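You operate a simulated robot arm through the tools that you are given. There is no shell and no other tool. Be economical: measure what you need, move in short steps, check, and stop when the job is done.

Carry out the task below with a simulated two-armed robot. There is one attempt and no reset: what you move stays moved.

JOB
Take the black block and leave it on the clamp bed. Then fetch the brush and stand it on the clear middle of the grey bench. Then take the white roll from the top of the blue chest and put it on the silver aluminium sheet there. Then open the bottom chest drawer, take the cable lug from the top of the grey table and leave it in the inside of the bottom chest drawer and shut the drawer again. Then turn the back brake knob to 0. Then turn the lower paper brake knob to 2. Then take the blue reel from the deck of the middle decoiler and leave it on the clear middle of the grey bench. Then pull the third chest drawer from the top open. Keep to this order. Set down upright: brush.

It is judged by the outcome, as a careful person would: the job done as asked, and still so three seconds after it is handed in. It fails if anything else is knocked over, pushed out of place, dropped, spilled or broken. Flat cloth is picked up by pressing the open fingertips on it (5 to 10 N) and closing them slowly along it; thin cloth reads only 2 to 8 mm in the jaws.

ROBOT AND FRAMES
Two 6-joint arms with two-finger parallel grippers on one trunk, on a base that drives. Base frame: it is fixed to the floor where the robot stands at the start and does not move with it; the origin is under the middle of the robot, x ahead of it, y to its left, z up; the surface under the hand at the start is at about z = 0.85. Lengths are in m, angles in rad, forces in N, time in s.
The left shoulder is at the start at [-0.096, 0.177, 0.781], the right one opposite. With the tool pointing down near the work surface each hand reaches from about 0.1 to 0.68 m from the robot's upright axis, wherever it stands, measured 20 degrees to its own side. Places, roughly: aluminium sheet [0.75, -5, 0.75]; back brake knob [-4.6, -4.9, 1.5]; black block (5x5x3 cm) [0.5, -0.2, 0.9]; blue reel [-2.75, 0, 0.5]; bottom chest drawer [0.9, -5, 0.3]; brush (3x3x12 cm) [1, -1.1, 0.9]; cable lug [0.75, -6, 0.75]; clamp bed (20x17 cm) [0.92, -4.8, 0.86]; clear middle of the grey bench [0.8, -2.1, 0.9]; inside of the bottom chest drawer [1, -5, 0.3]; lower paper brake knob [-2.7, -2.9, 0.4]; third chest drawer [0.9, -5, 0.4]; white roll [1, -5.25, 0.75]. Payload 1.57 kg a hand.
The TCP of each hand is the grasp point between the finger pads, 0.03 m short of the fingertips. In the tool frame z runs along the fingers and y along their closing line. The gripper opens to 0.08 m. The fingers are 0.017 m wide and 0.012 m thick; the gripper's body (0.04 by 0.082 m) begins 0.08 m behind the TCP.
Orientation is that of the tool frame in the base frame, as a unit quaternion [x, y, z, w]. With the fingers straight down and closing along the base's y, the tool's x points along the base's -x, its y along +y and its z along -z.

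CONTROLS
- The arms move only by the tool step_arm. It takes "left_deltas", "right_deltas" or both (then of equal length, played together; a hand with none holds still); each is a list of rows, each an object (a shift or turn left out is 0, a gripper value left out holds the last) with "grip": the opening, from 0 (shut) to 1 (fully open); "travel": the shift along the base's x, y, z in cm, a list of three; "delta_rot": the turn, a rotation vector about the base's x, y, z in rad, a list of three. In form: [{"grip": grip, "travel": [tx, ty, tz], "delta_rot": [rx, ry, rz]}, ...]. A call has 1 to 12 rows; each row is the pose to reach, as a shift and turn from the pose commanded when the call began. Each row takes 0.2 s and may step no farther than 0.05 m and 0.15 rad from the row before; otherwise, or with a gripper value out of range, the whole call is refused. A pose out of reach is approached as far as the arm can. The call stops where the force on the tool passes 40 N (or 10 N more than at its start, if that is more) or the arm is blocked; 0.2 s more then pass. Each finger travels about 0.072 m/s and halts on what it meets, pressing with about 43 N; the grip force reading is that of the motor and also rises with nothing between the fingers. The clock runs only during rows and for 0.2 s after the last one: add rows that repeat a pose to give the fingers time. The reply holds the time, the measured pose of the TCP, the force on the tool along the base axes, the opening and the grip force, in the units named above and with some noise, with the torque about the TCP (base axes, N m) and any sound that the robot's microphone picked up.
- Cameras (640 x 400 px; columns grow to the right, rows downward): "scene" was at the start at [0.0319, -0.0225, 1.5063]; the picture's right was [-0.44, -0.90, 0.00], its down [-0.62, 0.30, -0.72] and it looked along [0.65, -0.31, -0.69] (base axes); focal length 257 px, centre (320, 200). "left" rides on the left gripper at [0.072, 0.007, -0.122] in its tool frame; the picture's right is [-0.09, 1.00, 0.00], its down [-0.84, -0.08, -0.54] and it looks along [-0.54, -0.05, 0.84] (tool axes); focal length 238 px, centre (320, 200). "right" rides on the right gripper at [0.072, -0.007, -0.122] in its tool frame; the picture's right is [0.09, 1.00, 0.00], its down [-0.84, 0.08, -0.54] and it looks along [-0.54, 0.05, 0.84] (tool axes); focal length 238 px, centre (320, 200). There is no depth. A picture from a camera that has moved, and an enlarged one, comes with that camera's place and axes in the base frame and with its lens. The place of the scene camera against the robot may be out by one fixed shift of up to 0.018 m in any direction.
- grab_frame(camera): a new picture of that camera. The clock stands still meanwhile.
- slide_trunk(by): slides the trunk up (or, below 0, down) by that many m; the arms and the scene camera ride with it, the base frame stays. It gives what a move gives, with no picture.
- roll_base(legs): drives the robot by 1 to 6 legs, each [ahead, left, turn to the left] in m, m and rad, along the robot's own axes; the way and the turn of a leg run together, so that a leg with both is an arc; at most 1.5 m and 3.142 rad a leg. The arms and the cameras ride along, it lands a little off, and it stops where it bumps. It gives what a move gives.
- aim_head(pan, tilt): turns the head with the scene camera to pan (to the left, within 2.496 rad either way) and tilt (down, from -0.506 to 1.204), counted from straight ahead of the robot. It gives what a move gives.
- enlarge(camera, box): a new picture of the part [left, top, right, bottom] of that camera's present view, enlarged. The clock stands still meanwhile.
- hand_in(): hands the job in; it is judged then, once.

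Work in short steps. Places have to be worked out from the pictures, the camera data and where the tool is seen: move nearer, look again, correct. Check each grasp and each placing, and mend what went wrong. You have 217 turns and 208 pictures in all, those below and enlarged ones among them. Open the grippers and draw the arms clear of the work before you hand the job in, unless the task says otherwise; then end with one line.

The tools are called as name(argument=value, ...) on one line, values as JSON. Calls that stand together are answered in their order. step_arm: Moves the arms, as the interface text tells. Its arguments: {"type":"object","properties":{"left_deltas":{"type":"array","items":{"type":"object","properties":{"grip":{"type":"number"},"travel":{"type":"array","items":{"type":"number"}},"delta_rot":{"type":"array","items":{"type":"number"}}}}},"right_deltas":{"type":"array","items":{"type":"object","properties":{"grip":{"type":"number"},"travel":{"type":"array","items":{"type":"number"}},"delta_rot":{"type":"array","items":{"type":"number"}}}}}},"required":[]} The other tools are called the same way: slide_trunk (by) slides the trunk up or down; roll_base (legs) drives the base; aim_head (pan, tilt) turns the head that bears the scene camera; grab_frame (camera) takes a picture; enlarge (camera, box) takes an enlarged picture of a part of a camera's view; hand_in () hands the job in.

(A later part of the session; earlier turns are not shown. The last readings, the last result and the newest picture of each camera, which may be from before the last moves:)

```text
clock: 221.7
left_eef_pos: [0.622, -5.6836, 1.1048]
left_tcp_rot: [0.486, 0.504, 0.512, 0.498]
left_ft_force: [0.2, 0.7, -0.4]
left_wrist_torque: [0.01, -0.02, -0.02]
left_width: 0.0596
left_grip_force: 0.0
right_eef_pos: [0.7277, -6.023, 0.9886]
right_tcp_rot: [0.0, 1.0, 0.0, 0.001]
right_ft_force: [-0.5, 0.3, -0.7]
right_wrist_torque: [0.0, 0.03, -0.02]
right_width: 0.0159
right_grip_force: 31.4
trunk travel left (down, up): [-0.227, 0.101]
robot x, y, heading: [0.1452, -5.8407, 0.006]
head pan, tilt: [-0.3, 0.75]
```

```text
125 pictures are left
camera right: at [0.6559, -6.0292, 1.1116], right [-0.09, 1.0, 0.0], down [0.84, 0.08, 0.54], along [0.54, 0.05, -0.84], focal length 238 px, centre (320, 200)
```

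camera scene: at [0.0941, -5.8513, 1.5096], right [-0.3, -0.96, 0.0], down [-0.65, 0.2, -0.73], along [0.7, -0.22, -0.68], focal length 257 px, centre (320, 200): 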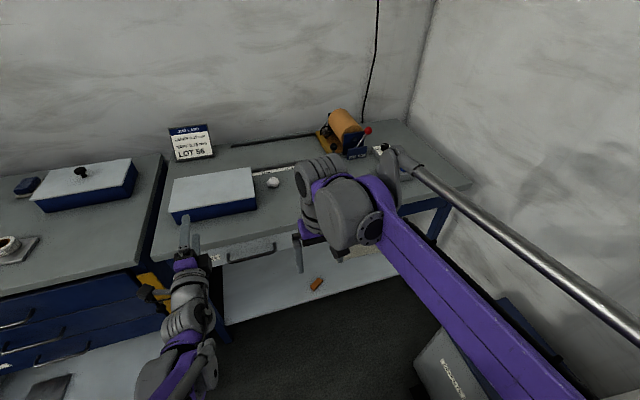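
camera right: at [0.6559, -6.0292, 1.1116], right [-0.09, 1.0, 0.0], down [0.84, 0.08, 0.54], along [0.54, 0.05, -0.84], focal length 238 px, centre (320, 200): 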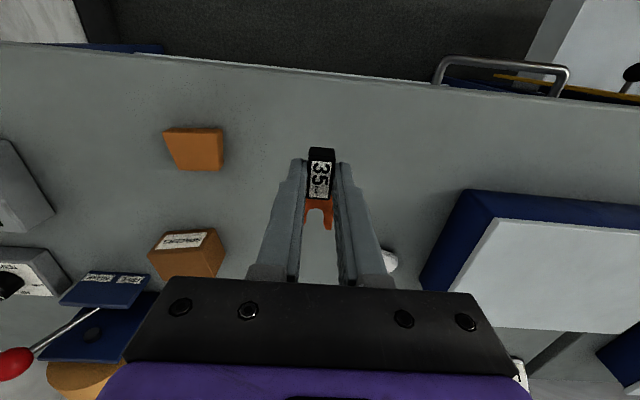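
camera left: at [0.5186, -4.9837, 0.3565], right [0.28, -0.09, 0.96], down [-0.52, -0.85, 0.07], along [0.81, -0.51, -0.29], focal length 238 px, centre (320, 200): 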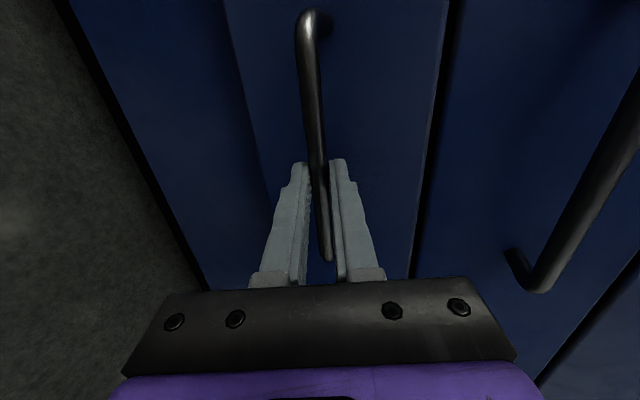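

Lug held. Drive back to the open drawer: retreat, strafe left, approach, then lower the trunk.

roll_base(legs=[[-0.35, 0, 0], [0, 0.87, 0], [0.14, 0, 0]])

aim_head(pan=0, tilt=0.95)

grab_frame(camera="scene")

grab_frame(camera="right")

```text
clock: 232.6
left_eef_pos: [0.4139, -4.7893, 1.1048]
left_tcp_rot: [0.487, 0.504, 0.513, 0.496]
left_ft_force: [-0.2, -0.7, -0.5]
left_wrist_torque: [0.04, 0.03, 0.04]
left_width: 0.06
left_grip_force: 0.1
right_eef_pos: [0.5197, -5.1271, 0.9883]
right_tcp_rot: [-0.001, 1.0, 0.0, 0.001]
right_ft_force: [0.0, 0.1, 0.1]
right_wrist_torque: [0.01, 0.02, 0.0]
right_width: 0.0158
right_grip_force: 31.1
trunk travel left (down, up): [-0.227, 0.101]
robot x, y, heading: [-0.0612, -4.9464, 0.004]
head pan, tilt: [-0.3, 0.75]
```

```text
clock: 233.4
left_eef_pos: [0.4126, -4.7896, 1.1045]
left_tcp_rot: [0.487, 0.503, 0.512, 0.497]
left_ft_force: [-0.7, -0.2, -0.8]
left_wrist_torque: [0.03, -0.01, 0.0]
left_width: 0.0601
left_grip_force: 0.1
right_eef_pos: [0.5193, -5.1266, 0.9877]
right_tcp_rot: [-0.001, 1.0, 0.001, 0.001]
right_ft_force: [0.4, -0.7, -0.8]
right_wrist_torque: [0.01, -0.01, 0.0]
right_width: 0.0158
right_grip_force: 31.5
trunk travel left (down, up): [-0.227, 0.101]
robot x, y, heading: [-0.06, -4.9455, 0.004]
head pan, tilt: [0.0, 0.949]
```

```text
124 pictures are left
camera scene: at [-0.0302, -4.9326, 1.494], right [0.0, -1.0, 0.0], down [-0.81, 0.0, -0.58], along [0.58, 0.0, -0.81], focal length 257 px, centre (320, 200)
```

scene: 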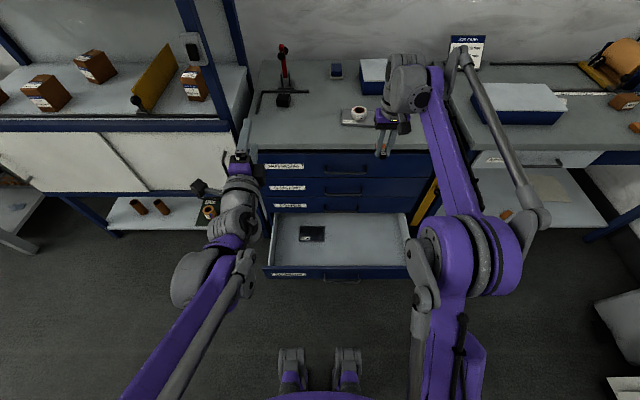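

```text
123 pictures are left
camera right: at [0.4478, -5.1341, 1.1114], right [-0.09, 1.0, 0.0], down [0.84, 0.08, 0.54], along [0.54, 0.05, -0.84], focal length 238 px, centre (320, 200)
```

right: 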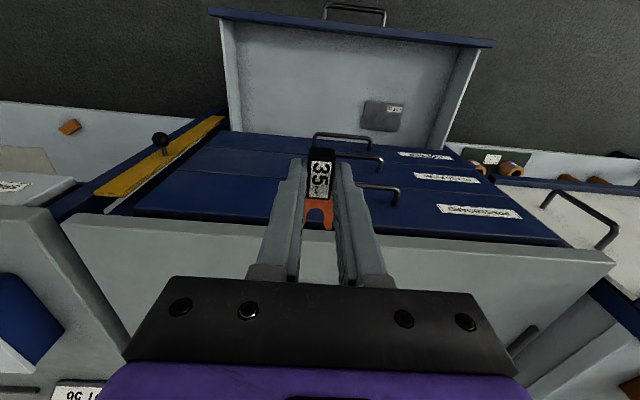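

Drawer interior spans x 0.41–0.69, y −5.37…−4.71. Shift right hand to y≈−5.2, lower the trunk, and descend into the drawer.

step_arm(right_deltas=[{"travel": [0.7, -4, 0]}, {"travel": [1, -8, 0]}, {"travel": [1, -8, 0]}])

slide_trunk(by=-0.225)

step_arm(right_deltas=[{"travel": [0, 0, -4]}, {"travel": [0, 0, -8]}, {"travel": [0, 0, -12]}, {"travel": [0, 0, -16]}, {"travel": [0, 0, -20]}, {"travel": [0, 0, -24]}, {"travel": [0, 0, -28]}, {"travel": [0, 0, -32]}, {"travel": [0, 0, -36]}, {"travel": [0, 0, -36]}])

grab_frame(camera="right")

grab_frame(camera="scene")

```text
clock: 234.2
left_eef_pos: [0.4148, -4.7886, 1.1045]
left_tcp_rot: [0.487, 0.504, 0.513, 0.496]
left_ft_force: [-1.0, 0.1, -0.1]
left_wrist_torque: [0.04, 0.01, 0.0]
left_width: 0.0601
left_grip_force: 0.0
right_eef_pos: [0.5304, -5.2063, 0.9875]
right_tcp_rot: [-0.002, 1.0, 0.001, 0.001]
right_ft_force: [-0.4, 0.9, -0.8]
right_wrist_torque: [-0.05, 0.01, -0.01]
right_width: 0.0162
right_grip_force: 31.3
trunk travel left (down, up): [-0.227, 0.101]
robot x, y, heading: [-0.0583, -4.9469, 0.005]
head pan, tilt: [0.0, 0.949]
```

```text
clock: 236.6
left_eef_pos: [0.4138, -4.7894, 0.8791]
left_tcp_rot: [0.487, 0.504, 0.513, 0.497]
left_ft_force: [-0.1, 0.1, 0.3]
left_wrist_torque: [0.0, -0.02, 0.02]
left_width: 0.0601
left_grip_force: 0.0
right_eef_pos: [0.5295, -5.2066, 0.763]
right_tcp_rot: [-0.001, 1.0, -0.001, 0.001]
right_ft_force: [0.1, -0.1, -1.0]
right_wrist_torque: [0.01, -0.02, -0.04]
right_width: 0.0159
right_grip_force: 31.4
trunk travel left (down, up): [-0.002, 0.326]
robot x, y, heading: [-0.0566, -4.9446, -0.0]
head pan, tilt: [0.0, 0.949]
```

```text
clock: 238.8
left_eef_pos: [0.4134, -4.788, 0.879]
left_tcp_rot: [0.487, 0.504, 0.513, 0.496]
left_ft_force: [-0.4, 0.2, 0.1]
left_wrist_torque: [0.0, 0.01, 0.01]
left_width: 0.06
left_grip_force: 0.1
right_eef_pos: [0.5276, -5.2036, 0.4013]
right_tcp_rot: [-0.002, 1.0, 0.0, 0.0]
right_ft_force: [0.5, -0.9, -0.6]
right_wrist_torque: [0.0, -0.01, 0.01]
right_width: 0.016
right_grip_force: 31.6
trunk travel left (down, up): [-0.002, 0.326]
robot x, y, heading: [-0.0586, -4.9471, 0.0]
head pan, tilt: [0.0, 0.949]
```

```text
122 pictures are left
camera right: at [0.4563, -5.2112, 0.5253], right [-0.09, 1.0, 0.0], down [0.84, 0.08, 0.54], along [0.54, 0.05, -0.84], focal length 238 px, centre (320, 200)
```

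right: 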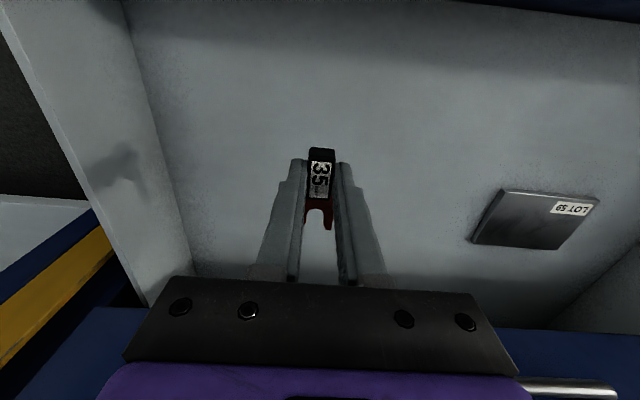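

```text
121 pictures are left
camera scene: at [0.0191, -4.9325, 1.2677], right [0.0, -1.0, 0.0], down [-0.81, 0.0, -0.58], along [0.58, 0.0, -0.81], focal length 257 px, centre (320, 200)
```

scene: 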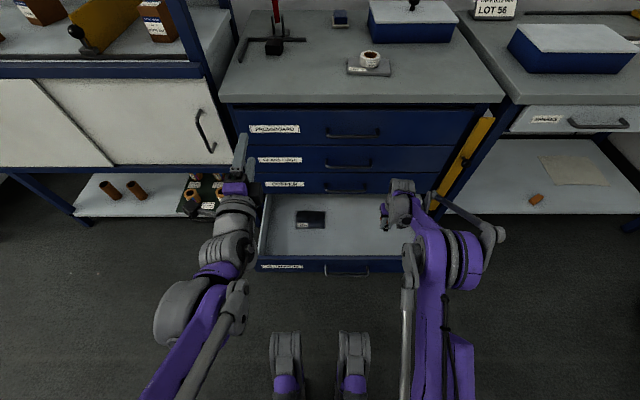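

Go on down in small steps to contact.

step_arm(right_deltas=[{"travel": [0, 0, -3]}, {"travel": [0, 0, -6]}, {"travel": [0, 0, -7.5]}, {"travel": [0, 0, -8.5]}, {"travel": [0, 0, -9.2]}, {"travel": [0, 0, -9.8]}, {"travel": [0, 0, -10.4]}, {"travel": [0, 0, -11]}, {"travel": [0, 0, -11.6]}, {"travel": [0, 0, -12.2]}])

grab_frame(camera="right")

```text
clock: 241.0
left_eef_pos: [0.4131, -4.7885, 0.8807]
left_tcp_rot: [0.486, 0.503, 0.512, 0.498]
left_ft_force: [-0.7, 0.2, 0.9]
left_wrist_torque: [0.05, -0.04, -0.01]
left_width: 0.0601
left_grip_force: 0.1
right_eef_pos: [0.5286, -5.2069, 0.288]
right_tcp_rot: [-0.001, 1.0, -0.001, 0.001]
right_ft_force: [1.0, 1.4, 25.9]
right_wrist_torque: [0.06, 0.24, -0.06]
right_width: 0.0159
right_grip_force: 31.8
trunk travel left (down, up): [-0.002, 0.326]
robot x, y, heading: [-0.06, -4.9433, 0.003]
head pan, tilt: [0.0, 0.949]
stopped in row 10 (right hand): the force on the tool passed its limit at 52 N (the readings are from after the stop); the commanded pose is now the measured one
```

```text
120 pictures are left
camera right: at [0.4588, -5.2138, 0.4113], right [-0.09, 1.0, 0.0], down [0.84, 0.08, 0.54], along [0.54, 0.05, -0.84], focal length 238 px, centre (320, 200)
```

right: 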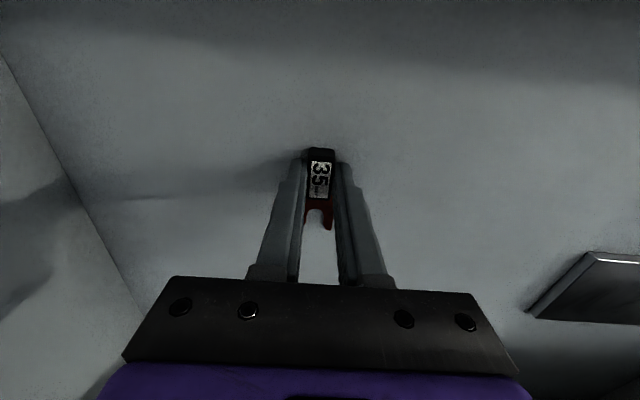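

Lug rests on the drawer floor. Release and rise straight up.

step_arm(right_deltas=[{"travel": [0, 0, 0.1]}, {"grip": 0.4, "travel": [0, 0, 0.1]}, {"grip": 0.6, "travel": [0, 0, 0.1]}, {"grip": 0.6, "travel": [0, 0, 3]}, {"grip": 0.6, "travel": [0, 0, 7]}, {"grip": 0.6, "travel": [0, 0, 11]}, {"grip": 0.6, "travel": [0, 0, 15]}, {"grip": 0.6, "travel": [0, 0, 19]}, {"grip": 0.6, "travel": [0, 0, 23]}, {"grip": 0.6, "travel": [0, 0, 27]}, {"grip": 0.6, "travel": [-2, 0, 31]}, {"grip": 0.6, "travel": [-4, 0, 35]}])

grab_frame(camera="right")

```text
clock: 243.6
left_eef_pos: [0.414, -4.7892, 0.8792]
left_tcp_rot: [0.487, 0.504, 0.512, 0.497]
left_ft_force: [0.0, 0.9, -0.1]
left_wrist_torque: [0.01, -0.02, 0.0]
left_width: 0.0599
left_grip_force: 0.0
right_eef_pos: [0.491, -5.2086, 0.6377]
right_tcp_rot: [-0.001, 1.0, 0.001, 0.001]
right_ft_force: [-0.7, -0.3, 0.0]
right_wrist_torque: [0.0, 0.01, 0.0]
right_width: 0.048
right_grip_force: 0.1
trunk travel left (down, up): [-0.002, 0.326]
robot x, y, heading: [-0.0619, -4.9475, 0.006]
head pan, tilt: [0.0, 0.949]
```

```text
119 pictures are left
camera right: at [0.4196, -5.2161, 0.7609], right [-0.09, 1.0, 0.0], down [0.84, 0.08, 0.54], along [0.54, 0.05, -0.84], focal length 238 px, centre (320, 200)
```

right: 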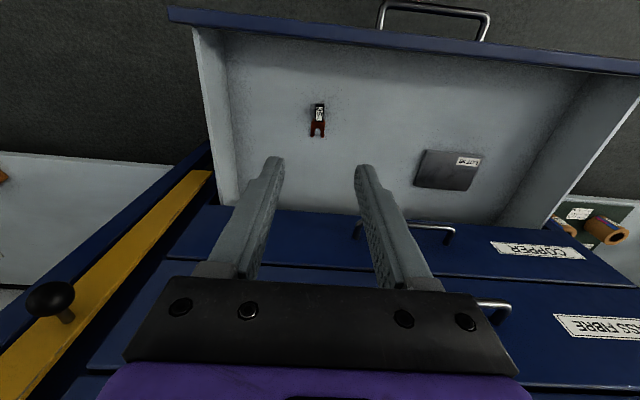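

Lug in the drawer. Now reposition to shut it with the left fist: back off, strafe, lower the left hand to z≈0.356.

roll_base(legs=[[-0.38, 0, 0], [0, -0.25, 0]])

step_arm(left_deltas=[{"travel": [2, 0, -4], "grip": 0}, {"travel": [4, 0, -8]}, {"travel": [6, 0, -12]}, {"travel": [8, 0, -16]}, {"travel": [10, 0, -20]}, {"travel": [12, 0, -24]}, {"travel": [14, 0, -28]}, {"travel": [15.5, 0, -32]}, {"travel": [15.5, 0, -36]}, {"travel": [15.5, 0, -40]}, {"travel": [15.5, 0, -44]}, {"travel": [15.5, 0, -48]}])

step_arm(left_deltas=[{"travel": [0, 0, -2]}, {"travel": [0, 0, -4.2]}, {"travel": [0, 0, -4.2]}])

grab_frame(camera="left")

grab_frame(camera="scene")

```text
clock: 248.3
left_eef_pos: [0.0455, -5.0355, 0.8792]
left_tcp_rot: [0.485, 0.506, 0.514, 0.494]
left_ft_force: [0.1, -0.1, -0.8]
left_wrist_torque: [0.03, 0.0, 0.01]
left_width: 0.06
left_grip_force: 0.1
right_eef_pos: [0.1271, -5.4557, 0.6366]
right_tcp_rot: [-0.004, 1.0, 0.0, 0.001]
right_ft_force: [-0.7, 0.1, 1.3]
right_wrist_torque: [0.03, -0.02, -0.01]
right_width: 0.0481
right_grip_force: 0.2
trunk travel left (down, up): [-0.002, 0.326]
robot x, y, heading: [-0.4251, -5.1929, 0.006]
head pan, tilt: [0.0, 0.949]
```

```text
clock: 250.9
left_eef_pos: [0.2001, -5.0355, 0.3967]
left_tcp_rot: [0.484, 0.506, 0.515, 0.494]
left_ft_force: [0.1, -0.3, 1.3]
left_wrist_torque: [-0.01, -0.02, 0.01]
left_width: 0.0
left_grip_force: 21.4
right_eef_pos: [0.1266, -5.4548, 0.6375]
right_tcp_rot: [-0.005, 1.0, -0.001, 0.001]
right_ft_force: [-0.5, -0.2, 0.2]
right_wrist_torque: [0.0, 0.0, 0.02]
right_width: 0.0476
right_grip_force: 0.1
trunk travel left (down, up): [-0.002, 0.326]
robot x, y, heading: [-0.4282, -5.1951, 0.008]
head pan, tilt: [0.0, 0.949]
```

```text
clock: 251.7
left_eef_pos: [0.2021, -5.035, 0.3557]
left_tcp_rot: [0.484, 0.505, 0.515, 0.495]
left_ft_force: [0.9, -0.3, 0.0]
left_wrist_torque: [-0.01, -0.01, -0.02]
left_width: 0.0001
left_grip_force: 21.0
right_eef_pos: [0.126, -5.4561, 0.6384]
right_tcp_rot: [-0.004, 1.0, 0.0, 0.002]
right_ft_force: [0.7, 0.5, -0.2]
right_wrist_torque: [-0.02, 0.0, 0.01]
right_width: 0.048
right_grip_force: 0.0
trunk travel left (down, up): [-0.002, 0.326]
robot x, y, heading: [-0.4267, -5.1989, 0.007]
head pan, tilt: [0.0, 0.949]
```

```text
118 pictures are left
camera left: at [0.0763, -4.9679, 0.3606], right [-0.01, -0.09, 1.0], down [-0.51, -0.86, -0.09], along [0.86, -0.5, -0.03], focal length 238 px, centre (320, 200)
```

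left: 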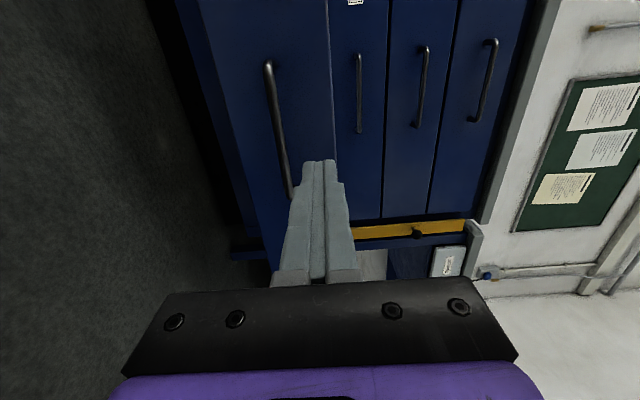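

```text
117 pictures are left
camera scene: at [-0.3472, -5.1824, 1.2677], right [0.01, -1.0, 0.0], down [-0.81, -0.01, -0.58], along [0.58, 0.01, -0.81], focal length 257 px, centre (320, 200)
```

scene: 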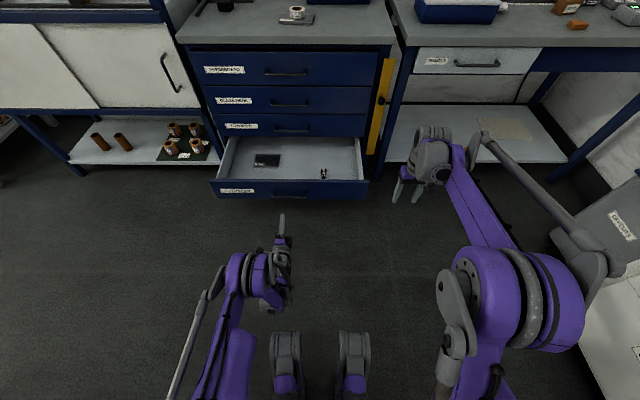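

Lower 1.1 cm more (panel top ≈0.37, bar ≈0.31), then push by driving 0.40 m.

step_arm(left_deltas=[{"travel": [0, -1, -0.6]}, {"travel": [0, -1, -1.1]}, {"travel": [0, -1, -1.1]}])

roll_base(legs=[[0.4, 0, 0]])

grab_frame(camera="left")

grab_frame(camera="scene")

```text
clock: 252.5
left_eef_pos: [0.2005, -5.0448, 0.3461]
left_tcp_rot: [0.484, 0.506, 0.514, 0.495]
left_ft_force: [-0.1, 0.1, -0.6]
left_wrist_torque: [0.02, 0.0, -0.01]
left_width: 0.0
left_grip_force: 20.9
right_eef_pos: [0.1263, -5.4557, 0.6372]
right_tcp_rot: [-0.004, 1.0, -0.001, 0.0]
right_ft_force: [0.0, 0.2, -0.5]
right_wrist_torque: [-0.02, 0.0, 0.05]
right_width: 0.0482
right_grip_force: 0.1
trunk travel left (down, up): [-0.002, 0.326]
robot x, y, heading: [-0.4216, -5.1967, 0.01]
head pan, tilt: [0.0, 0.949]
```

```text
clock: 255.0
left_eef_pos: [0.5988, -5.0383, 0.3467]
left_tcp_rot: [0.483, 0.507, 0.516, 0.493]
left_ft_force: [1.2, -0.5, 0.1]
left_wrist_torque: [0.01, 0.03, 0.02]
left_width: 0.0
left_grip_force: 21.1
right_eef_pos: [0.5271, -5.4477, 0.6367]
right_tcp_rot: [-0.007, 1.0, 0.0, 0.001]
right_ft_force: [0.1, -0.5, 0.5]
right_wrist_torque: [-0.01, 0.0, 0.0]
right_width: 0.0479
right_grip_force: 0.0
trunk travel left (down, up): [-0.002, 0.326]
robot x, y, heading: [-0.0256, -5.1946, 0.014]
head pan, tilt: [0.0, 0.949]
```

```text
116 pictures are left
camera left: at [0.473, -4.9712, 0.3502], right [-0.01, -0.09, 1.0], down [-0.5, -0.86, -0.09], along [0.87, -0.5, -0.03], focal length 238 px, centre (320, 200)
```

left: 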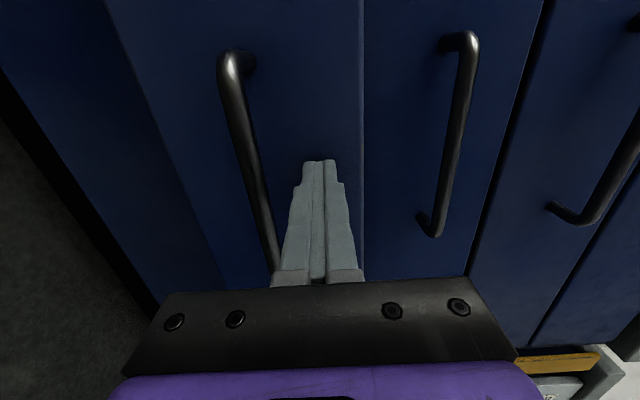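

```text
115 pictures are left
camera scene: at [0.052, -5.1774, 1.2677], right [0.01, -1.0, 0.0], down [-0.81, -0.01, -0.58], along [0.58, 0.01, -0.81], focal length 257 px, centre (320, 200)
```

scene: 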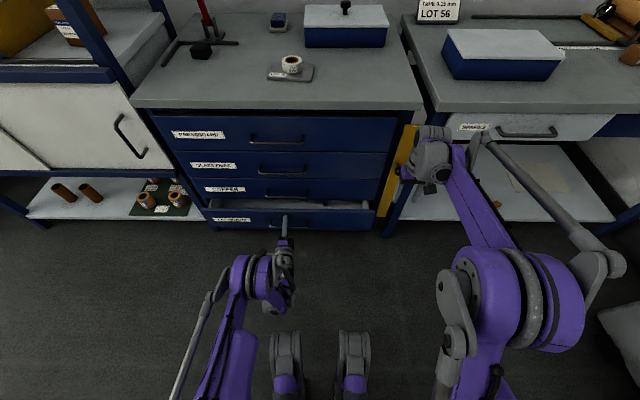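

Pushing well; finish with guarded arm steps.

step_arm(left_deltas=[{"travel": [1, 0, 0]}, {"travel": [2, 0, 0]}, {"travel": [3, 0, 0]}, {"travel": [4, 0, 0]}, {"travel": [5, 0, 0]}, {"travel": [6, 0, 0]}, {"travel": [6.7, 0, 0]}, {"travel": [7.2, 0, 0]}])

grab_frame(camera="left")

enlarge(camera="scene", box=[130, 90, 430, 250])

```text
clock: 256.6
left_eef_pos: [0.6583, -5.0373, 0.3499]
left_tcp_rot: [0.484, 0.508, 0.515, 0.492]
left_ft_force: [-7.4, 1.1, 3.8]
left_wrist_torque: [-0.01, -0.05, -0.05]
left_width: 0.0
left_grip_force: 21.2
left hand out of reach, approached as far as the arm can: row 6, 7
right_eef_pos: [0.5266, -5.4488, 0.6363]
right_tcp_rot: [-0.007, 1.0, 0.0, 0.002]
right_ft_force: [0.3, -0.4, 1.0]
right_wrist_torque: [-0.03, 0.01, -0.03]
right_width: 0.0479
right_grip_force: 0.1
trunk travel left (down, up): [-0.002, 0.326]
robot x, y, heading: [-0.0249, -5.1914, 0.017]
head pan, tilt: [0.0, 0.949]
stopped in row 7 (left hand): the force on the tool passed its limit at 53 N (the readings are from after the stop); the commanded pose is now the measured one
```

```text
114 pictures are left
camera left: at [0.5332, -4.9705, 0.3546], right [-0.01, -0.09, 1.0], down [-0.5, -0.86, -0.09], along [0.87, -0.5, -0.04], focal length 238 px, centre (320, 200)
```

left: 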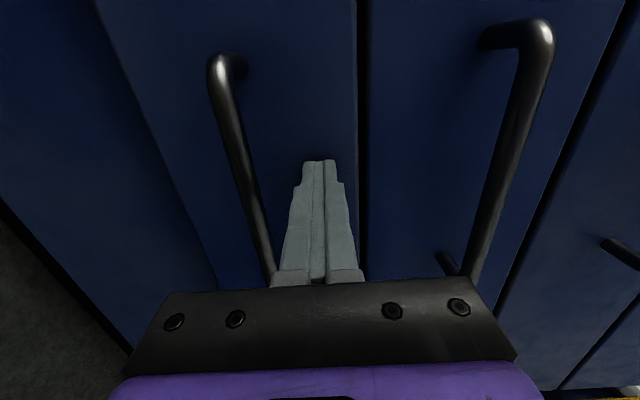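

```text
2.13 times, centred on (280, 170) of scene
camera zoom: at [0.0509, -5.1775, 1.2677], right [0.01, -1.0, 0.0], down [-0.81, -0.01, -0.58], along [0.58, 0.01, -0.81], focal length 548 px, centre (405, 264)
```

zoom: 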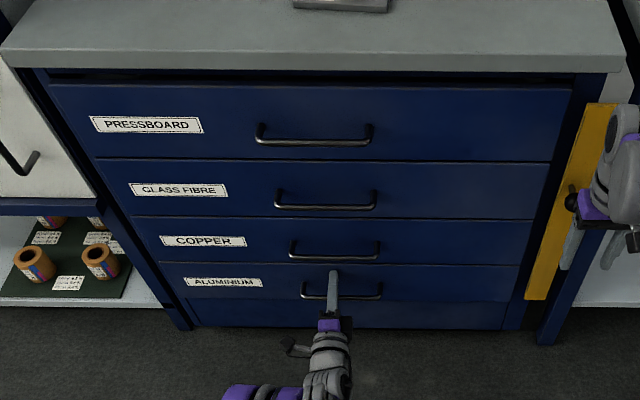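

Drawer shut. Next the back brake knob. Back away, raise the trunk, turn round and look.

roll_base(legs=[[-0.55, 0, 0], [0, 0, 1.57], [0, 0, 1.55]])

slide_trunk(by=0.25)

aim_head(pan=0, tilt=0.1)

grab_frame(camera="scene")

aim_head(pan=-1.0, tilt=0.2)

grab_frame(camera="scene")

```text
clock: 267.3
left_eef_pos: [-1.2835, -5.31, 0.3488]
left_tcp_rot: [-0.492, 0.5, 0.507, -0.5]
left_ft_force: [-0.3, 0.0, -0.5]
left_wrist_torque: [0.0, 0.03, 0.0]
left_width: 0.0
left_grip_force: 21.4
right_eef_pos: [-1.1255, -4.9071, 0.6367]
right_tcp_rot: [1.0, -0.024, 0.0, 0.0]
right_ft_force: [-0.4, -0.2, 0.2]
right_wrist_torque: [0.01, -0.02, -0.01]
right_width: 0.0482
right_grip_force: 0.0
trunk travel left (down, up): [-0.002, 0.326]
robot x, y, heading: [-0.5883, -5.1971, 3.094]
head pan, tilt: [0.0, 0.949]
```

```text
clock: 269.9
left_eef_pos: [-1.3107, -5.3098, 0.663]
left_tcp_rot: [-0.473, 0.479, 0.527, -0.518]
left_ft_force: [-0.6, 0.6, 0.2]
left_wrist_torque: [0.0, 0.04, 0.03]
left_width: 0.0
left_grip_force: 21.4
right_eef_pos: [-1.1252, -4.9082, 0.8864]
right_tcp_rot: [1.0, -0.024, -0.001, 0.0]
right_ft_force: [0.3, -0.3, 0.3]
right_wrist_torque: [-0.01, 0.01, 0.03]
right_width: 0.0479
right_grip_force: 0.0
trunk travel left (down, up): [-0.252, 0.076]
robot x, y, heading: [-0.5871, -5.1987, 3.098]
head pan, tilt: [0.0, 0.949]
```

```text
clock: 271.1
left_eef_pos: [-1.311, -5.3092, 0.6627]
left_tcp_rot: [-0.474, 0.48, 0.527, -0.517]
left_ft_force: [0.4, 0.2, -0.7]
left_wrist_torque: [0.01, 0.05, -0.02]
left_width: 0.0
left_grip_force: 21.0
right_eef_pos: [-1.1249, -4.908, 0.8877]
right_tcp_rot: [1.0, -0.023, -0.001, 0.0]
right_ft_force: [-0.3, 0.0, -0.4]
right_wrist_torque: [0.02, -0.04, -0.02]
right_width: 0.0479
right_grip_force: 0.1
trunk travel left (down, up): [-0.252, 0.076]
robot x, y, heading: [-0.5888, -5.1983, 3.09]
head pan, tilt: [0.0, 0.099]
```

```text
112 pictures are left
camera scene: at [-0.6407, -5.1822, 1.5939], right [0.05, 1.0, 0.0], down [0.1, 0.0, -0.99], along [-0.99, 0.05, -0.1], focal length 257 px, centre (320, 200)
```

scene: 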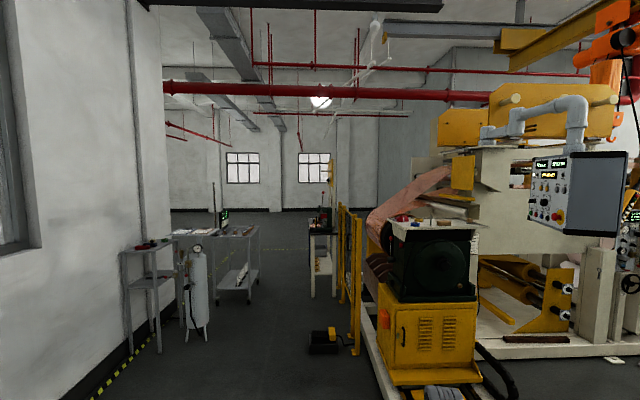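

```text
clock: 272.3
left_eef_pos: [-1.3104, -5.3084, 0.663]
left_tcp_rot: [-0.474, 0.48, 0.528, -0.517]
left_ft_force: [0.1, 0.3, -0.1]
left_wrist_torque: [-0.05, 0.0, 0.02]
left_width: 0.0003
left_grip_force: 20.8
right_eef_pos: [-1.1244, -4.9093, 0.8871]
right_tcp_rot: [1.0, -0.024, 0.0, -0.001]
right_ft_force: [0.5, 0.2, -0.5]
right_wrist_torque: [-0.03, 0.02, -0.02]
right_width: 0.0481
right_grip_force: 0.1
trunk travel left (down, up): [-0.252, 0.076]
robot x, y, heading: [-0.5857, -5.198, 3.093]
head pan, tilt: [-1.0, 0.201]
```

```text
111 pictures are left
camera scene: at [-0.5953, -5.1059, 1.5846], right [0.87, 0.5, 0.0], down [0.1, -0.17, -0.98], along [-0.49, 0.85, -0.2], focal length 257 px, centre (320, 200)
```

scene: 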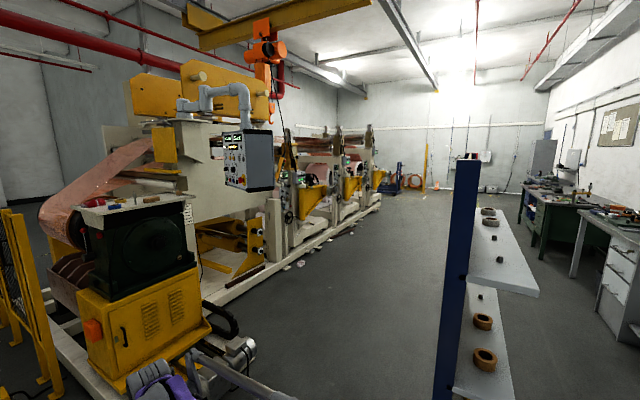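

The target instrument seems to stand on a bench ~4 m ahead. Enlarge that part first, and raise the left hand.

aim_head(pan=0, tilt=0.2)

step_arm(left_deltas=[{"travel": [0, 0, 4]}, {"travel": [1, 0, 8]}, {"travel": [2, 0, 12]}, {"travel": [4, 0, 16]}, {"travel": [6, 0, 20]}, {"travel": [8, 0, 24]}, {"travel": [10, 0, 28]}, {"travel": [12, 0, 32]}, {"travel": [14, 0, 36]}, {"travel": [16, 0, 40]}, {"travel": [18, 0, 44]}])

enlarge(camera="scene", box=[220, 100, 420, 230])

```text
clock: 273.6
left_eef_pos: [-1.3106, -5.3085, 0.6627]
left_tcp_rot: [-0.474, 0.479, 0.527, -0.518]
left_ft_force: [0.5, 0.5, -0.4]
left_wrist_torque: [-0.05, 0.02, -0.02]
left_width: 0.0
left_grip_force: 21.0
right_eef_pos: [-1.125, -4.9085, 0.8862]
right_tcp_rot: [1.0, -0.024, -0.001, 0.0]
right_ft_force: [0.0, -0.3, -0.8]
right_wrist_torque: [-0.02, 0.01, -0.02]
right_width: 0.0479
right_grip_force: 0.0
trunk travel left (down, up): [-0.252, 0.076]
robot x, y, heading: [-0.5867, -5.2014, 3.091]
head pan, tilt: [0.0, 0.201]
```

```text
clock: 276.0
left_eef_pos: [-1.1301, -5.3091, 1.1052]
left_tcp_rot: [-0.474, 0.479, 0.527, -0.518]
left_ft_force: [0.3, 0.2, -0.1]
left_wrist_torque: [0.01, 0.0, -0.01]
left_width: 0.0001
left_grip_force: 21.6
right_eef_pos: [-1.1233, -4.9088, 0.8881]
right_tcp_rot: [1.0, -0.024, 0.0, 0.0]
right_ft_force: [-0.5, -0.1, -0.5]
right_wrist_torque: [-0.01, 0.02, -0.03]
right_width: 0.048
right_grip_force: 0.2
trunk travel left (down, up): [-0.252, 0.076]
robot x, y, heading: [-0.5859, -5.2003, 3.102]
head pan, tilt: [0.0, 0.201]
```

```text
3.08 times, centred on (320, 165) of scene
camera zoom: at [-0.6401, -5.1822, 1.5846], right [0.05, 1.0, 0.0], down [0.2, -0.01, -0.98], along [-0.98, 0.05, -0.2], focal length 791 px, centre (320, 308)
```

zoom: 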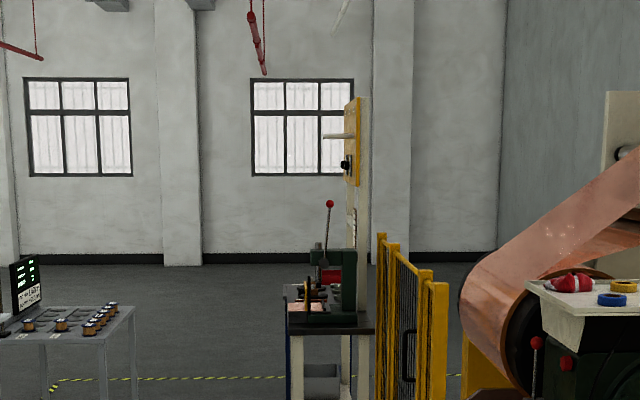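

The knob sits on a tall post at ≈[-4.6, -4.87, 1.5], seemingly facing -y. Drive down the aisle at y≈-5.5 and look from nearer.

roll_base(legs=[[0, 0.36, 0.045], [1.3, 0, 0], [1.2, 0, 0]])

aim_head(pan=-0.2, tilt=0.2)

grab_frame(camera="scene")

aim_head(pan=0.5, tilt=0.5)

grab_frame(camera="scene")

```text
clock: 291.6
left_eef_pos: [-3.6575, -5.7049, 1.1022]
left_tcp_rot: [0.488, -0.466, -0.512, 0.532]
left_ft_force: [0.5, 0.7, 0.5]
left_wrist_torque: [0.0, 0.03, 0.0]
left_width: 0.0
left_grip_force: 21.2
right_eef_pos: [-3.6735, -5.3043, 0.8876]
right_tcp_rot: [1.0, 0.006, -0.001, 0.0]
right_ft_force: [-0.2, -0.5, 0.0]
right_wrist_torque: [-0.05, 0.0, -0.01]
right_width: 0.0481
right_grip_force: 0.1
trunk travel left (down, up): [-0.252, 0.076]
robot x, y, heading: [-3.1192, -5.564, -3.132]
head pan, tilt: [0.0, 0.201]
```

```text
clock: 292.3
left_eef_pos: [-3.6577, -5.7046, 1.1028]
left_tcp_rot: [0.488, -0.465, -0.512, 0.533]
left_ft_force: [0.1, 0.2, 0.0]
left_wrist_torque: [0.02, 0.0, 0.0]
left_width: 0.0
left_grip_force: 21.5
right_eef_pos: [-3.6734, -5.3044, 0.8866]
right_tcp_rot: [1.0, 0.005, 0.0, 0.0]
right_ft_force: [-0.8, -0.2, 0.4]
right_wrist_torque: [0.01, 0.0, 0.02]
right_width: 0.0478
right_grip_force: 0.0
trunk travel left (down, up): [-0.252, 0.076]
robot x, y, heading: [-3.1207, -5.564, -3.13]
head pan, tilt: [-0.201, 0.201]
```

```text
109 pictures are left
camera scene: at [-3.1729, -5.5319, 1.5846], right [0.19, 0.98, 0.0], down [0.2, -0.04, -0.98], along [-0.96, 0.19, -0.2], focal length 257 px, centre (320, 200)
```

scene: 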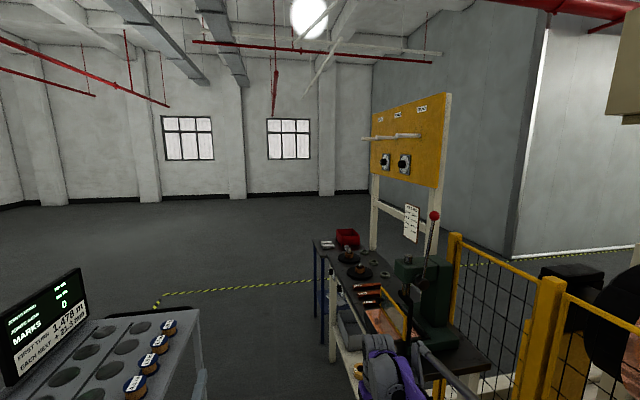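

```text
clock: 293.4
left_eef_pos: [-3.6576, -5.7035, 1.1031]
left_tcp_rot: [0.487, -0.465, -0.512, 0.533]
left_ft_force: [0.1, 0.6, -0.1]
left_wrist_torque: [0.0, -0.01, -0.04]
left_width: 0.0
left_grip_force: 20.9
right_eef_pos: [-3.6727, -5.3044, 0.887]
right_tcp_rot: [1.0, 0.005, -0.002, 0.0]
right_ft_force: [0.2, -0.6, 0.2]
right_wrist_torque: [0.0, 0.0, 0.01]
right_width: 0.0481
right_grip_force: 0.1
trunk travel left (down, up): [-0.252, 0.076]
robot x, y, heading: [-3.1219, -5.5653, -3.132]
head pan, tilt: [0.499, 0.499]
```

```text
108 pictures are left
camera scene: at [-3.1609, -5.5938, 1.5569], right [-0.49, 0.87, 0.0], down [0.42, 0.23, -0.88], along [-0.77, -0.43, -0.48], focal length 257 px, centre (320, 200)
```

scene: 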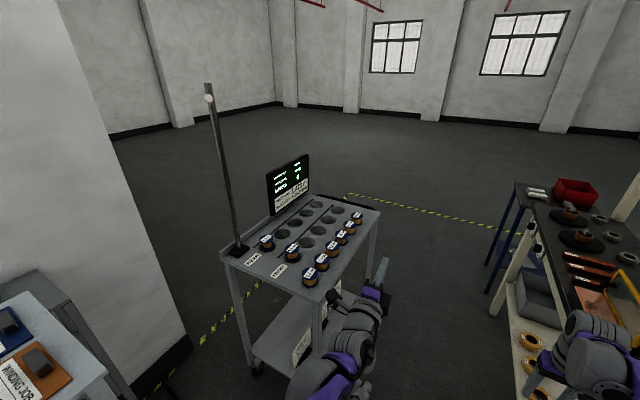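

Enlarge the panel with the knobs.

aim_head(pan=-0.35, tilt=0.1)

enlarge(camera="scene", box=[300, 80, 420, 160])

enlarge(camera="scene", box=[200, 60, 500, 300])

```text
clock: 294.6
left_eef_pos: [-3.657, -5.7041, 1.1036]
left_tcp_rot: [0.487, -0.466, -0.512, 0.533]
left_ft_force: [-0.7, -0.2, 0.1]
left_wrist_torque: [0.0, 0.05, -0.03]
left_width: 0.0
left_grip_force: 21.6
right_eef_pos: [-3.6734, -5.3047, 0.8876]
right_tcp_rot: [1.0, 0.005, -0.001, 0.0]
right_ft_force: [-0.3, 0.2, 0.2]
right_wrist_torque: [0.0, -0.01, -0.01]
right_width: 0.048
right_grip_force: 0.0
trunk travel left (down, up): [-0.252, 0.076]
robot x, y, heading: [-3.1238, -5.562, -3.133]
head pan, tilt: [-0.351, 0.099]
```

```text
5.00 times, centred on (360, 120) of scene
camera zoom: at [-3.1682, -5.5188, 1.594], right [0.33, 0.94, 0.0], down [0.09, -0.03, -0.99], along [-0.94, 0.33, -0.1], focal length 1286 px, centre (120, 600)
```

zoom: 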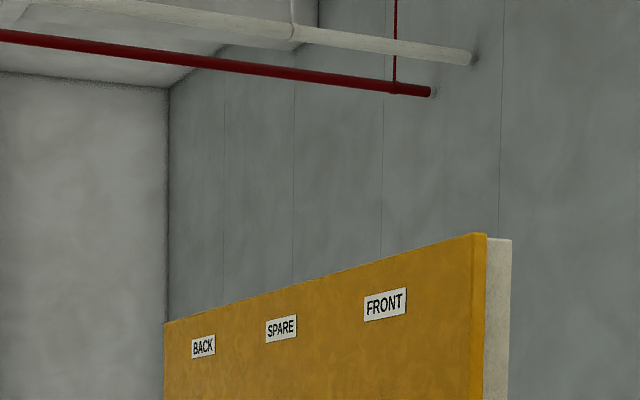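

```text
1.67 times, centred on (350, 180) of scene
camera zoom: at [-3.1682, -5.5188, 1.594], right [0.33, 0.94, 0.0], down [0.09, -0.03, -0.99], along [-0.94, 0.33, -0.1], focal length 428 px, centre (270, 233)
```

zoom: 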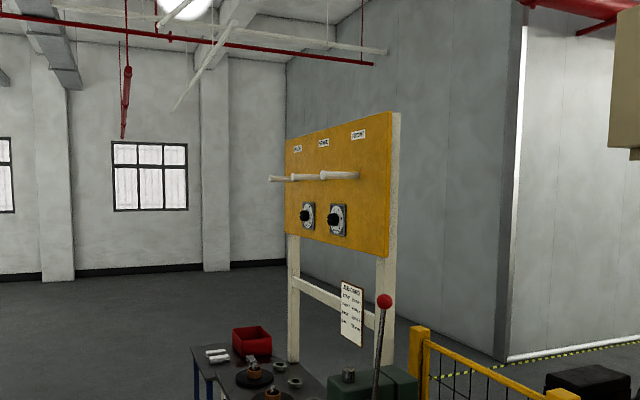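

Panel labels: BACK, SPARE, FRONT; back knob ≈[-4.65, -4.87, 1.5]. The corridor beside the cart is ~0.63 m; I raise and tuck the right hand first.

step_arm(right_deltas=[{"travel": [1, -1, 4]}, {"travel": [2, -2, 8]}, {"travel": [3, -3, 12]}, {"travel": [4, -4, 16]}, {"travel": [6, -5, 20]}, {"travel": [8, -5, 24]}, {"travel": [10, -5, 28]}], left_deltas=[{"travel": [1, 1, 2]}, {"travel": [2, 2, 4]}, {"travel": [3, 3, 6]}, {"travel": [4, 4, 8]}, {"travel": [5, 5, 10]}, {"travel": [5, 5, 12]}, {"travel": [5, 5, 14]}])

aim_head(pan=0, tilt=0.75)

grab_frame(camera="scene")

```text
clock: 296.2
left_eef_pos: [-3.6062, -5.6537, 1.2443]
left_tcp_rot: [0.487, -0.466, -0.512, 0.533]
left_ft_force: [-0.1, 0.2, 0.1]
left_wrist_torque: [0.01, -0.02, 0.0]
left_width: 0.0001
left_grip_force: 21.3
right_eef_pos: [-3.5717, -5.354, 1.1694]
right_tcp_rot: [1.0, 0.005, -0.001, 0.0]
right_ft_force: [-0.7, -0.3, -1.0]
right_wrist_torque: [0.01, 0.0, 0.0]
right_width: 0.048
right_grip_force: 0.0
trunk travel left (down, up): [-0.252, 0.076]
robot x, y, heading: [-3.1212, -5.5646, -3.135]
head pan, tilt: [-0.351, 0.099]
```

```text
clock: 297.2
left_eef_pos: [-3.6077, -5.6543, 1.2438]
left_tcp_rot: [0.488, -0.466, -0.512, 0.532]
left_ft_force: [-0.1, 0.7, -0.4]
left_wrist_torque: [-0.01, 0.01, 0.0]
left_width: 0.0
left_grip_force: 21.4
right_eef_pos: [-3.573, -5.3546, 1.1671]
right_tcp_rot: [1.0, 0.006, -0.001, 0.0]
right_ft_force: [0.5, 0.0, -0.4]
right_wrist_torque: [0.01, -0.02, 0.0]
right_width: 0.048
right_grip_force: 0.0
trunk travel left (down, up): [-0.252, 0.076]
robot x, y, heading: [-3.1204, -5.5622, -3.132]
head pan, tilt: [0.0, 0.75]
```

```text
105 pictures are left
camera scene: at [-3.1642, -5.5503, 1.535], right [-0.01, 1.0, 0.0], down [0.68, 0.01, -0.73], along [-0.73, -0.01, -0.68], focal length 257 px, centre (320, 200)
```

scene: 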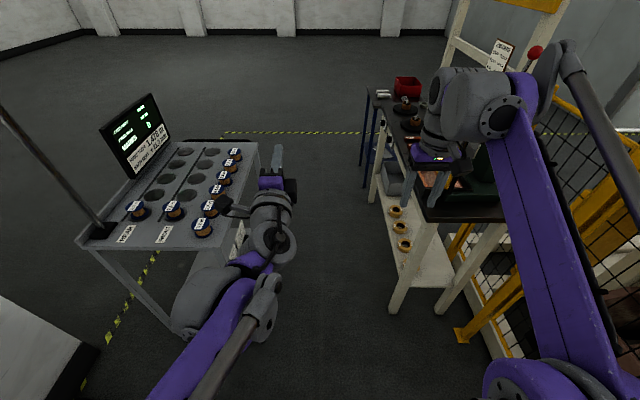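

The right elbow sticks out towards the bench. Stretch the right arm forward to straighten it, then re-check.

step_arm(right_deltas=[{"travel": [-4, -1, -1]}, {"travel": [-8, -2, -2]}, {"travel": [-12, -3, -3]}, {"travel": [-16, -4, -4]}, {"travel": [-20, -5, -4]}, {"travel": [-24, -5, -4]}, {"travel": [-27, -5, -4]}, {"travel": [-27, -5, -4]}])

aim_head(pan=-0.5, tilt=0.75)

grab_frame(camera="scene")

```text
clock: 299.0
left_eef_pos: [-3.6066, -5.6528, 1.2437]
left_tcp_rot: [0.488, -0.465, -0.513, 0.532]
left_ft_force: [0.0, -0.6, 0.4]
left_wrist_torque: [-0.01, -0.03, 0.0]
left_width: 0.0001
left_grip_force: 21.0
right_eef_pos: [-3.7236, -5.4008, 1.071]
right_tcp_rot: [1.0, 0.006, -0.001, -0.001]
right_ft_force: [-0.5, 0.3, 0.4]
right_wrist_torque: [0.01, 0.01, 0.03]
right_width: 0.0483
right_grip_force: 0.1
right hand out of reach, approached as far as the arm can: row 3, 4, 5, 6, 7, 8
trunk travel left (down, up): [-0.252, 0.076]
robot x, y, heading: [-3.1177, -5.5651, -3.132]
head pan, tilt: [0.0, 0.75]
```

```text
clock: 299.9
left_eef_pos: [-3.6067, -5.6548, 1.2443]
left_tcp_rot: [0.487, -0.465, -0.512, 0.533]
left_ft_force: [0.5, 0.3, 0.3]
left_wrist_torque: [-0.01, 0.01, 0.04]
left_width: 0.0
left_grip_force: 21.0
right_eef_pos: [-3.7248, -5.4006, 1.072]
right_tcp_rot: [1.0, 0.005, -0.001, 0.0]
right_ft_force: [-0.5, -0.1, 0.6]
right_wrist_torque: [0.01, 0.0, -0.02]
right_width: 0.048
right_grip_force: 0.0
trunk travel left (down, up): [-0.252, 0.076]
robot x, y, heading: [-3.1167, -5.5626, -3.134]
head pan, tilt: [-0.499, 0.75]
```

```text
104 pictures are left
camera scene: at [-3.1546, -5.5106, 1.535], right [0.47, 0.88, 0.0], down [0.6, -0.32, -0.73], along [-0.65, 0.34, -0.68], focal length 257 px, centre (320, 200)
```

scene: 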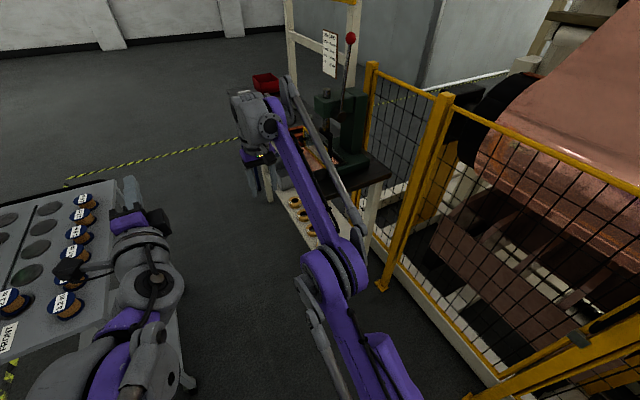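

The right elbow is now inside the corridor. Shift 4 cm right and go ahead 0.7 m, then check.

roll_base(legs=[[0.1, -0.04, -0.005], [0.6, 0, 0]])

grab_frame(camera="scene")

```text
clock: 304.1
left_eef_pos: [-4.298, -5.618, 1.2441]
left_tcp_rot: [0.487, -0.466, -0.512, 0.533]
left_ft_force: [-0.3, -0.5, -0.1]
left_wrist_torque: [-0.03, -0.02, -0.01]
left_width: 0.0001
left_grip_force: 21.3
right_eef_pos: [-4.4144, -5.3656, 1.0718]
right_tcp_rot: [1.0, 0.004, -0.002, 0.0]
right_ft_force: [-0.2, 0.6, 0.4]
right_wrist_torque: [0.0, 0.0, -0.03]
right_width: 0.048
right_grip_force: 0.1
trunk travel left (down, up): [-0.252, 0.076]
robot x, y, heading: [-3.8106, -5.5276, -3.131]
head pan, tilt: [-0.499, 0.75]
```

```text
103 pictures are left
camera scene: at [-3.845, -5.4759, 1.5349], right [0.47, 0.88, 0.0], down [0.6, -0.32, -0.73], along [-0.65, 0.34, -0.68], focal length 257 px, centre (320, 200)
```

scene: 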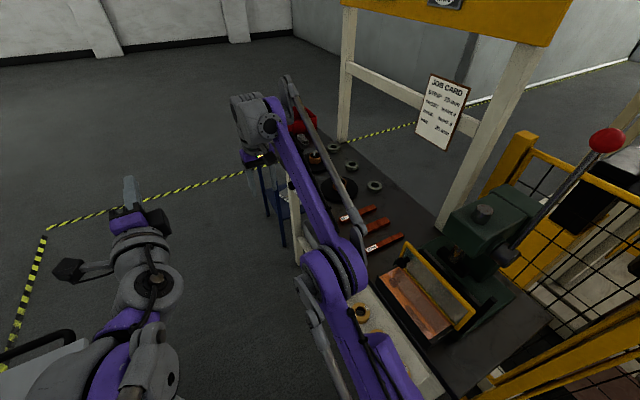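

Clear. Go on 0.85 m, shift left 0.3 (past the cart), then retract the right hand.

roll_base(legs=[[0.85, 0, 0], [0.15, 0.3, 0]])

step_arm(right_deltas=[{"travel": [4, 0, 2]}, {"travel": [8, 0, 4]}, {"travel": [12, 0, 7]}, {"travel": [16, 0, 10]}, {"travel": [20, 0, 12]}, {"travel": [22, 0, 13]}])

roll_base(legs=[[0, 0, -1.58]])

aim_head(pan=0, tilt=0.2)

grab_frame(camera="scene")

enlarge(camera="scene", box=[220, 130, 420, 255])

```text
clock: 311.4
left_eef_pos: [-5.3, -5.92, 1.2427]
left_tcp_rot: [0.486, -0.467, -0.514, 0.531]
left_ft_force: [-0.4, -1.0, -0.5]
left_wrist_torque: [-0.02, -0.01, 0.02]
left_width: 0.0
left_grip_force: 21.0
right_eef_pos: [-5.4179, -5.6665, 1.0713]
right_tcp_rot: [1.0, 0.002, -0.001, 0.0]
right_ft_force: [0.4, -0.2, 0.1]
right_wrist_torque: [0.01, 0.01, 0.06]
right_width: 0.0482
right_grip_force: 0.0
trunk travel left (down, up): [-0.252, 0.076]
robot x, y, heading: [-4.8136, -5.8328, -3.141]
head pan, tilt: [-0.499, 0.75]
```

```text
clock: 312.8
left_eef_pos: [-5.3007, -5.9201, 1.2448]
left_tcp_rot: [0.486, -0.467, -0.514, 0.53]
left_ft_force: [0.2, 0.0, -0.5]
left_wrist_torque: [-0.01, -0.02, 0.03]
left_width: 0.0
left_grip_force: 21.6
right_eef_pos: [-5.1948, -5.6662, 1.2017]
right_tcp_rot: [1.0, 0.002, 0.0, 0.0]
right_ft_force: [-0.2, 0.1, -0.1]
right_wrist_torque: [0.02, -0.01, 0.03]
right_width: 0.0479
right_grip_force: 0.0
trunk travel left (down, up): [-0.252, 0.076]
robot x, y, heading: [-4.8151, -5.8309, -3.139]
head pan, tilt: [-0.499, 0.75]
```

```text
clock: 317.0
left_eef_pos: [-4.9003, -5.3444, 1.2438]
left_tcp_rot: [-0.014, 0.674, 0.739, -0.012]
left_ft_force: [0.1, 0.1, -0.2]
left_wrist_torque: [0.02, 0.0, -0.01]
left_width: 0.0
left_grip_force: 21.7
right_eef_pos: [-4.6473, -5.4492, 1.2012]
right_tcp_rot: [0.709, -0.706, 0.0, -0.001]
right_ft_force: [-1.0, -0.9, -0.1]
right_wrist_torque: [-0.01, -0.02, 0.0]
right_width: 0.0479
right_grip_force: 0.0
trunk travel left (down, up): [-0.252, 0.076]
robot x, y, heading: [-4.8129, -5.8332, 1.573]
head pan, tilt: [-0.499, 0.75]
```

```text
clock: 318.0
left_eef_pos: [-4.901, -5.3438, 1.2432]
left_tcp_rot: [-0.013, 0.674, 0.739, -0.012]
left_ft_force: [-0.4, -0.4, 0.0]
left_wrist_torque: [-0.02, 0.02, -0.02]
left_width: 0.0001
left_grip_force: 21.2
right_eef_pos: [-4.648, -5.4497, 1.2018]
right_tcp_rot: [0.709, -0.705, -0.001, -0.001]
right_ft_force: [-0.5, 1.2, -0.1]
right_wrist_torque: [-0.03, 0.03, 0.05]
right_width: 0.048
right_grip_force: 0.0
trunk travel left (down, up): [-0.252, 0.076]
robot x, y, heading: [-4.8092, -5.8336, 1.575]
head pan, tilt: [0.0, 0.201]
```

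```text
102 pictures are left
camera scene: at [-4.816, -5.7663, 1.5845], right [1.0, 0.0, 0.0], down [0.0, -0.2, -0.98], along [0.0, 0.98, -0.2], focal length 257 px, centre (320, 200)
```

scene: 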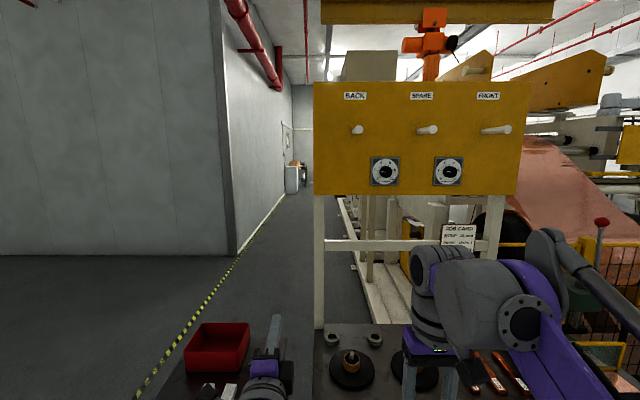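

```text
3.20 times, centred on (320, 192) of scene
camera zoom: at [-4.816, -5.7663, 1.5845], right [1.0, 0.0, 0.0], down [0.0, -0.2, -0.98], along [0.0, 0.98, -0.2], focal length 823 px, centre (320, 224)
```

zoom: 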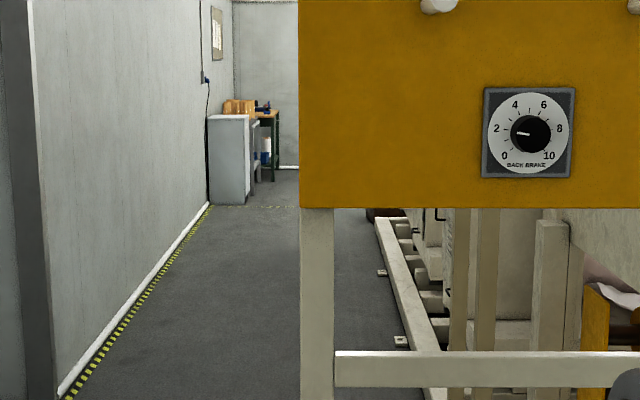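

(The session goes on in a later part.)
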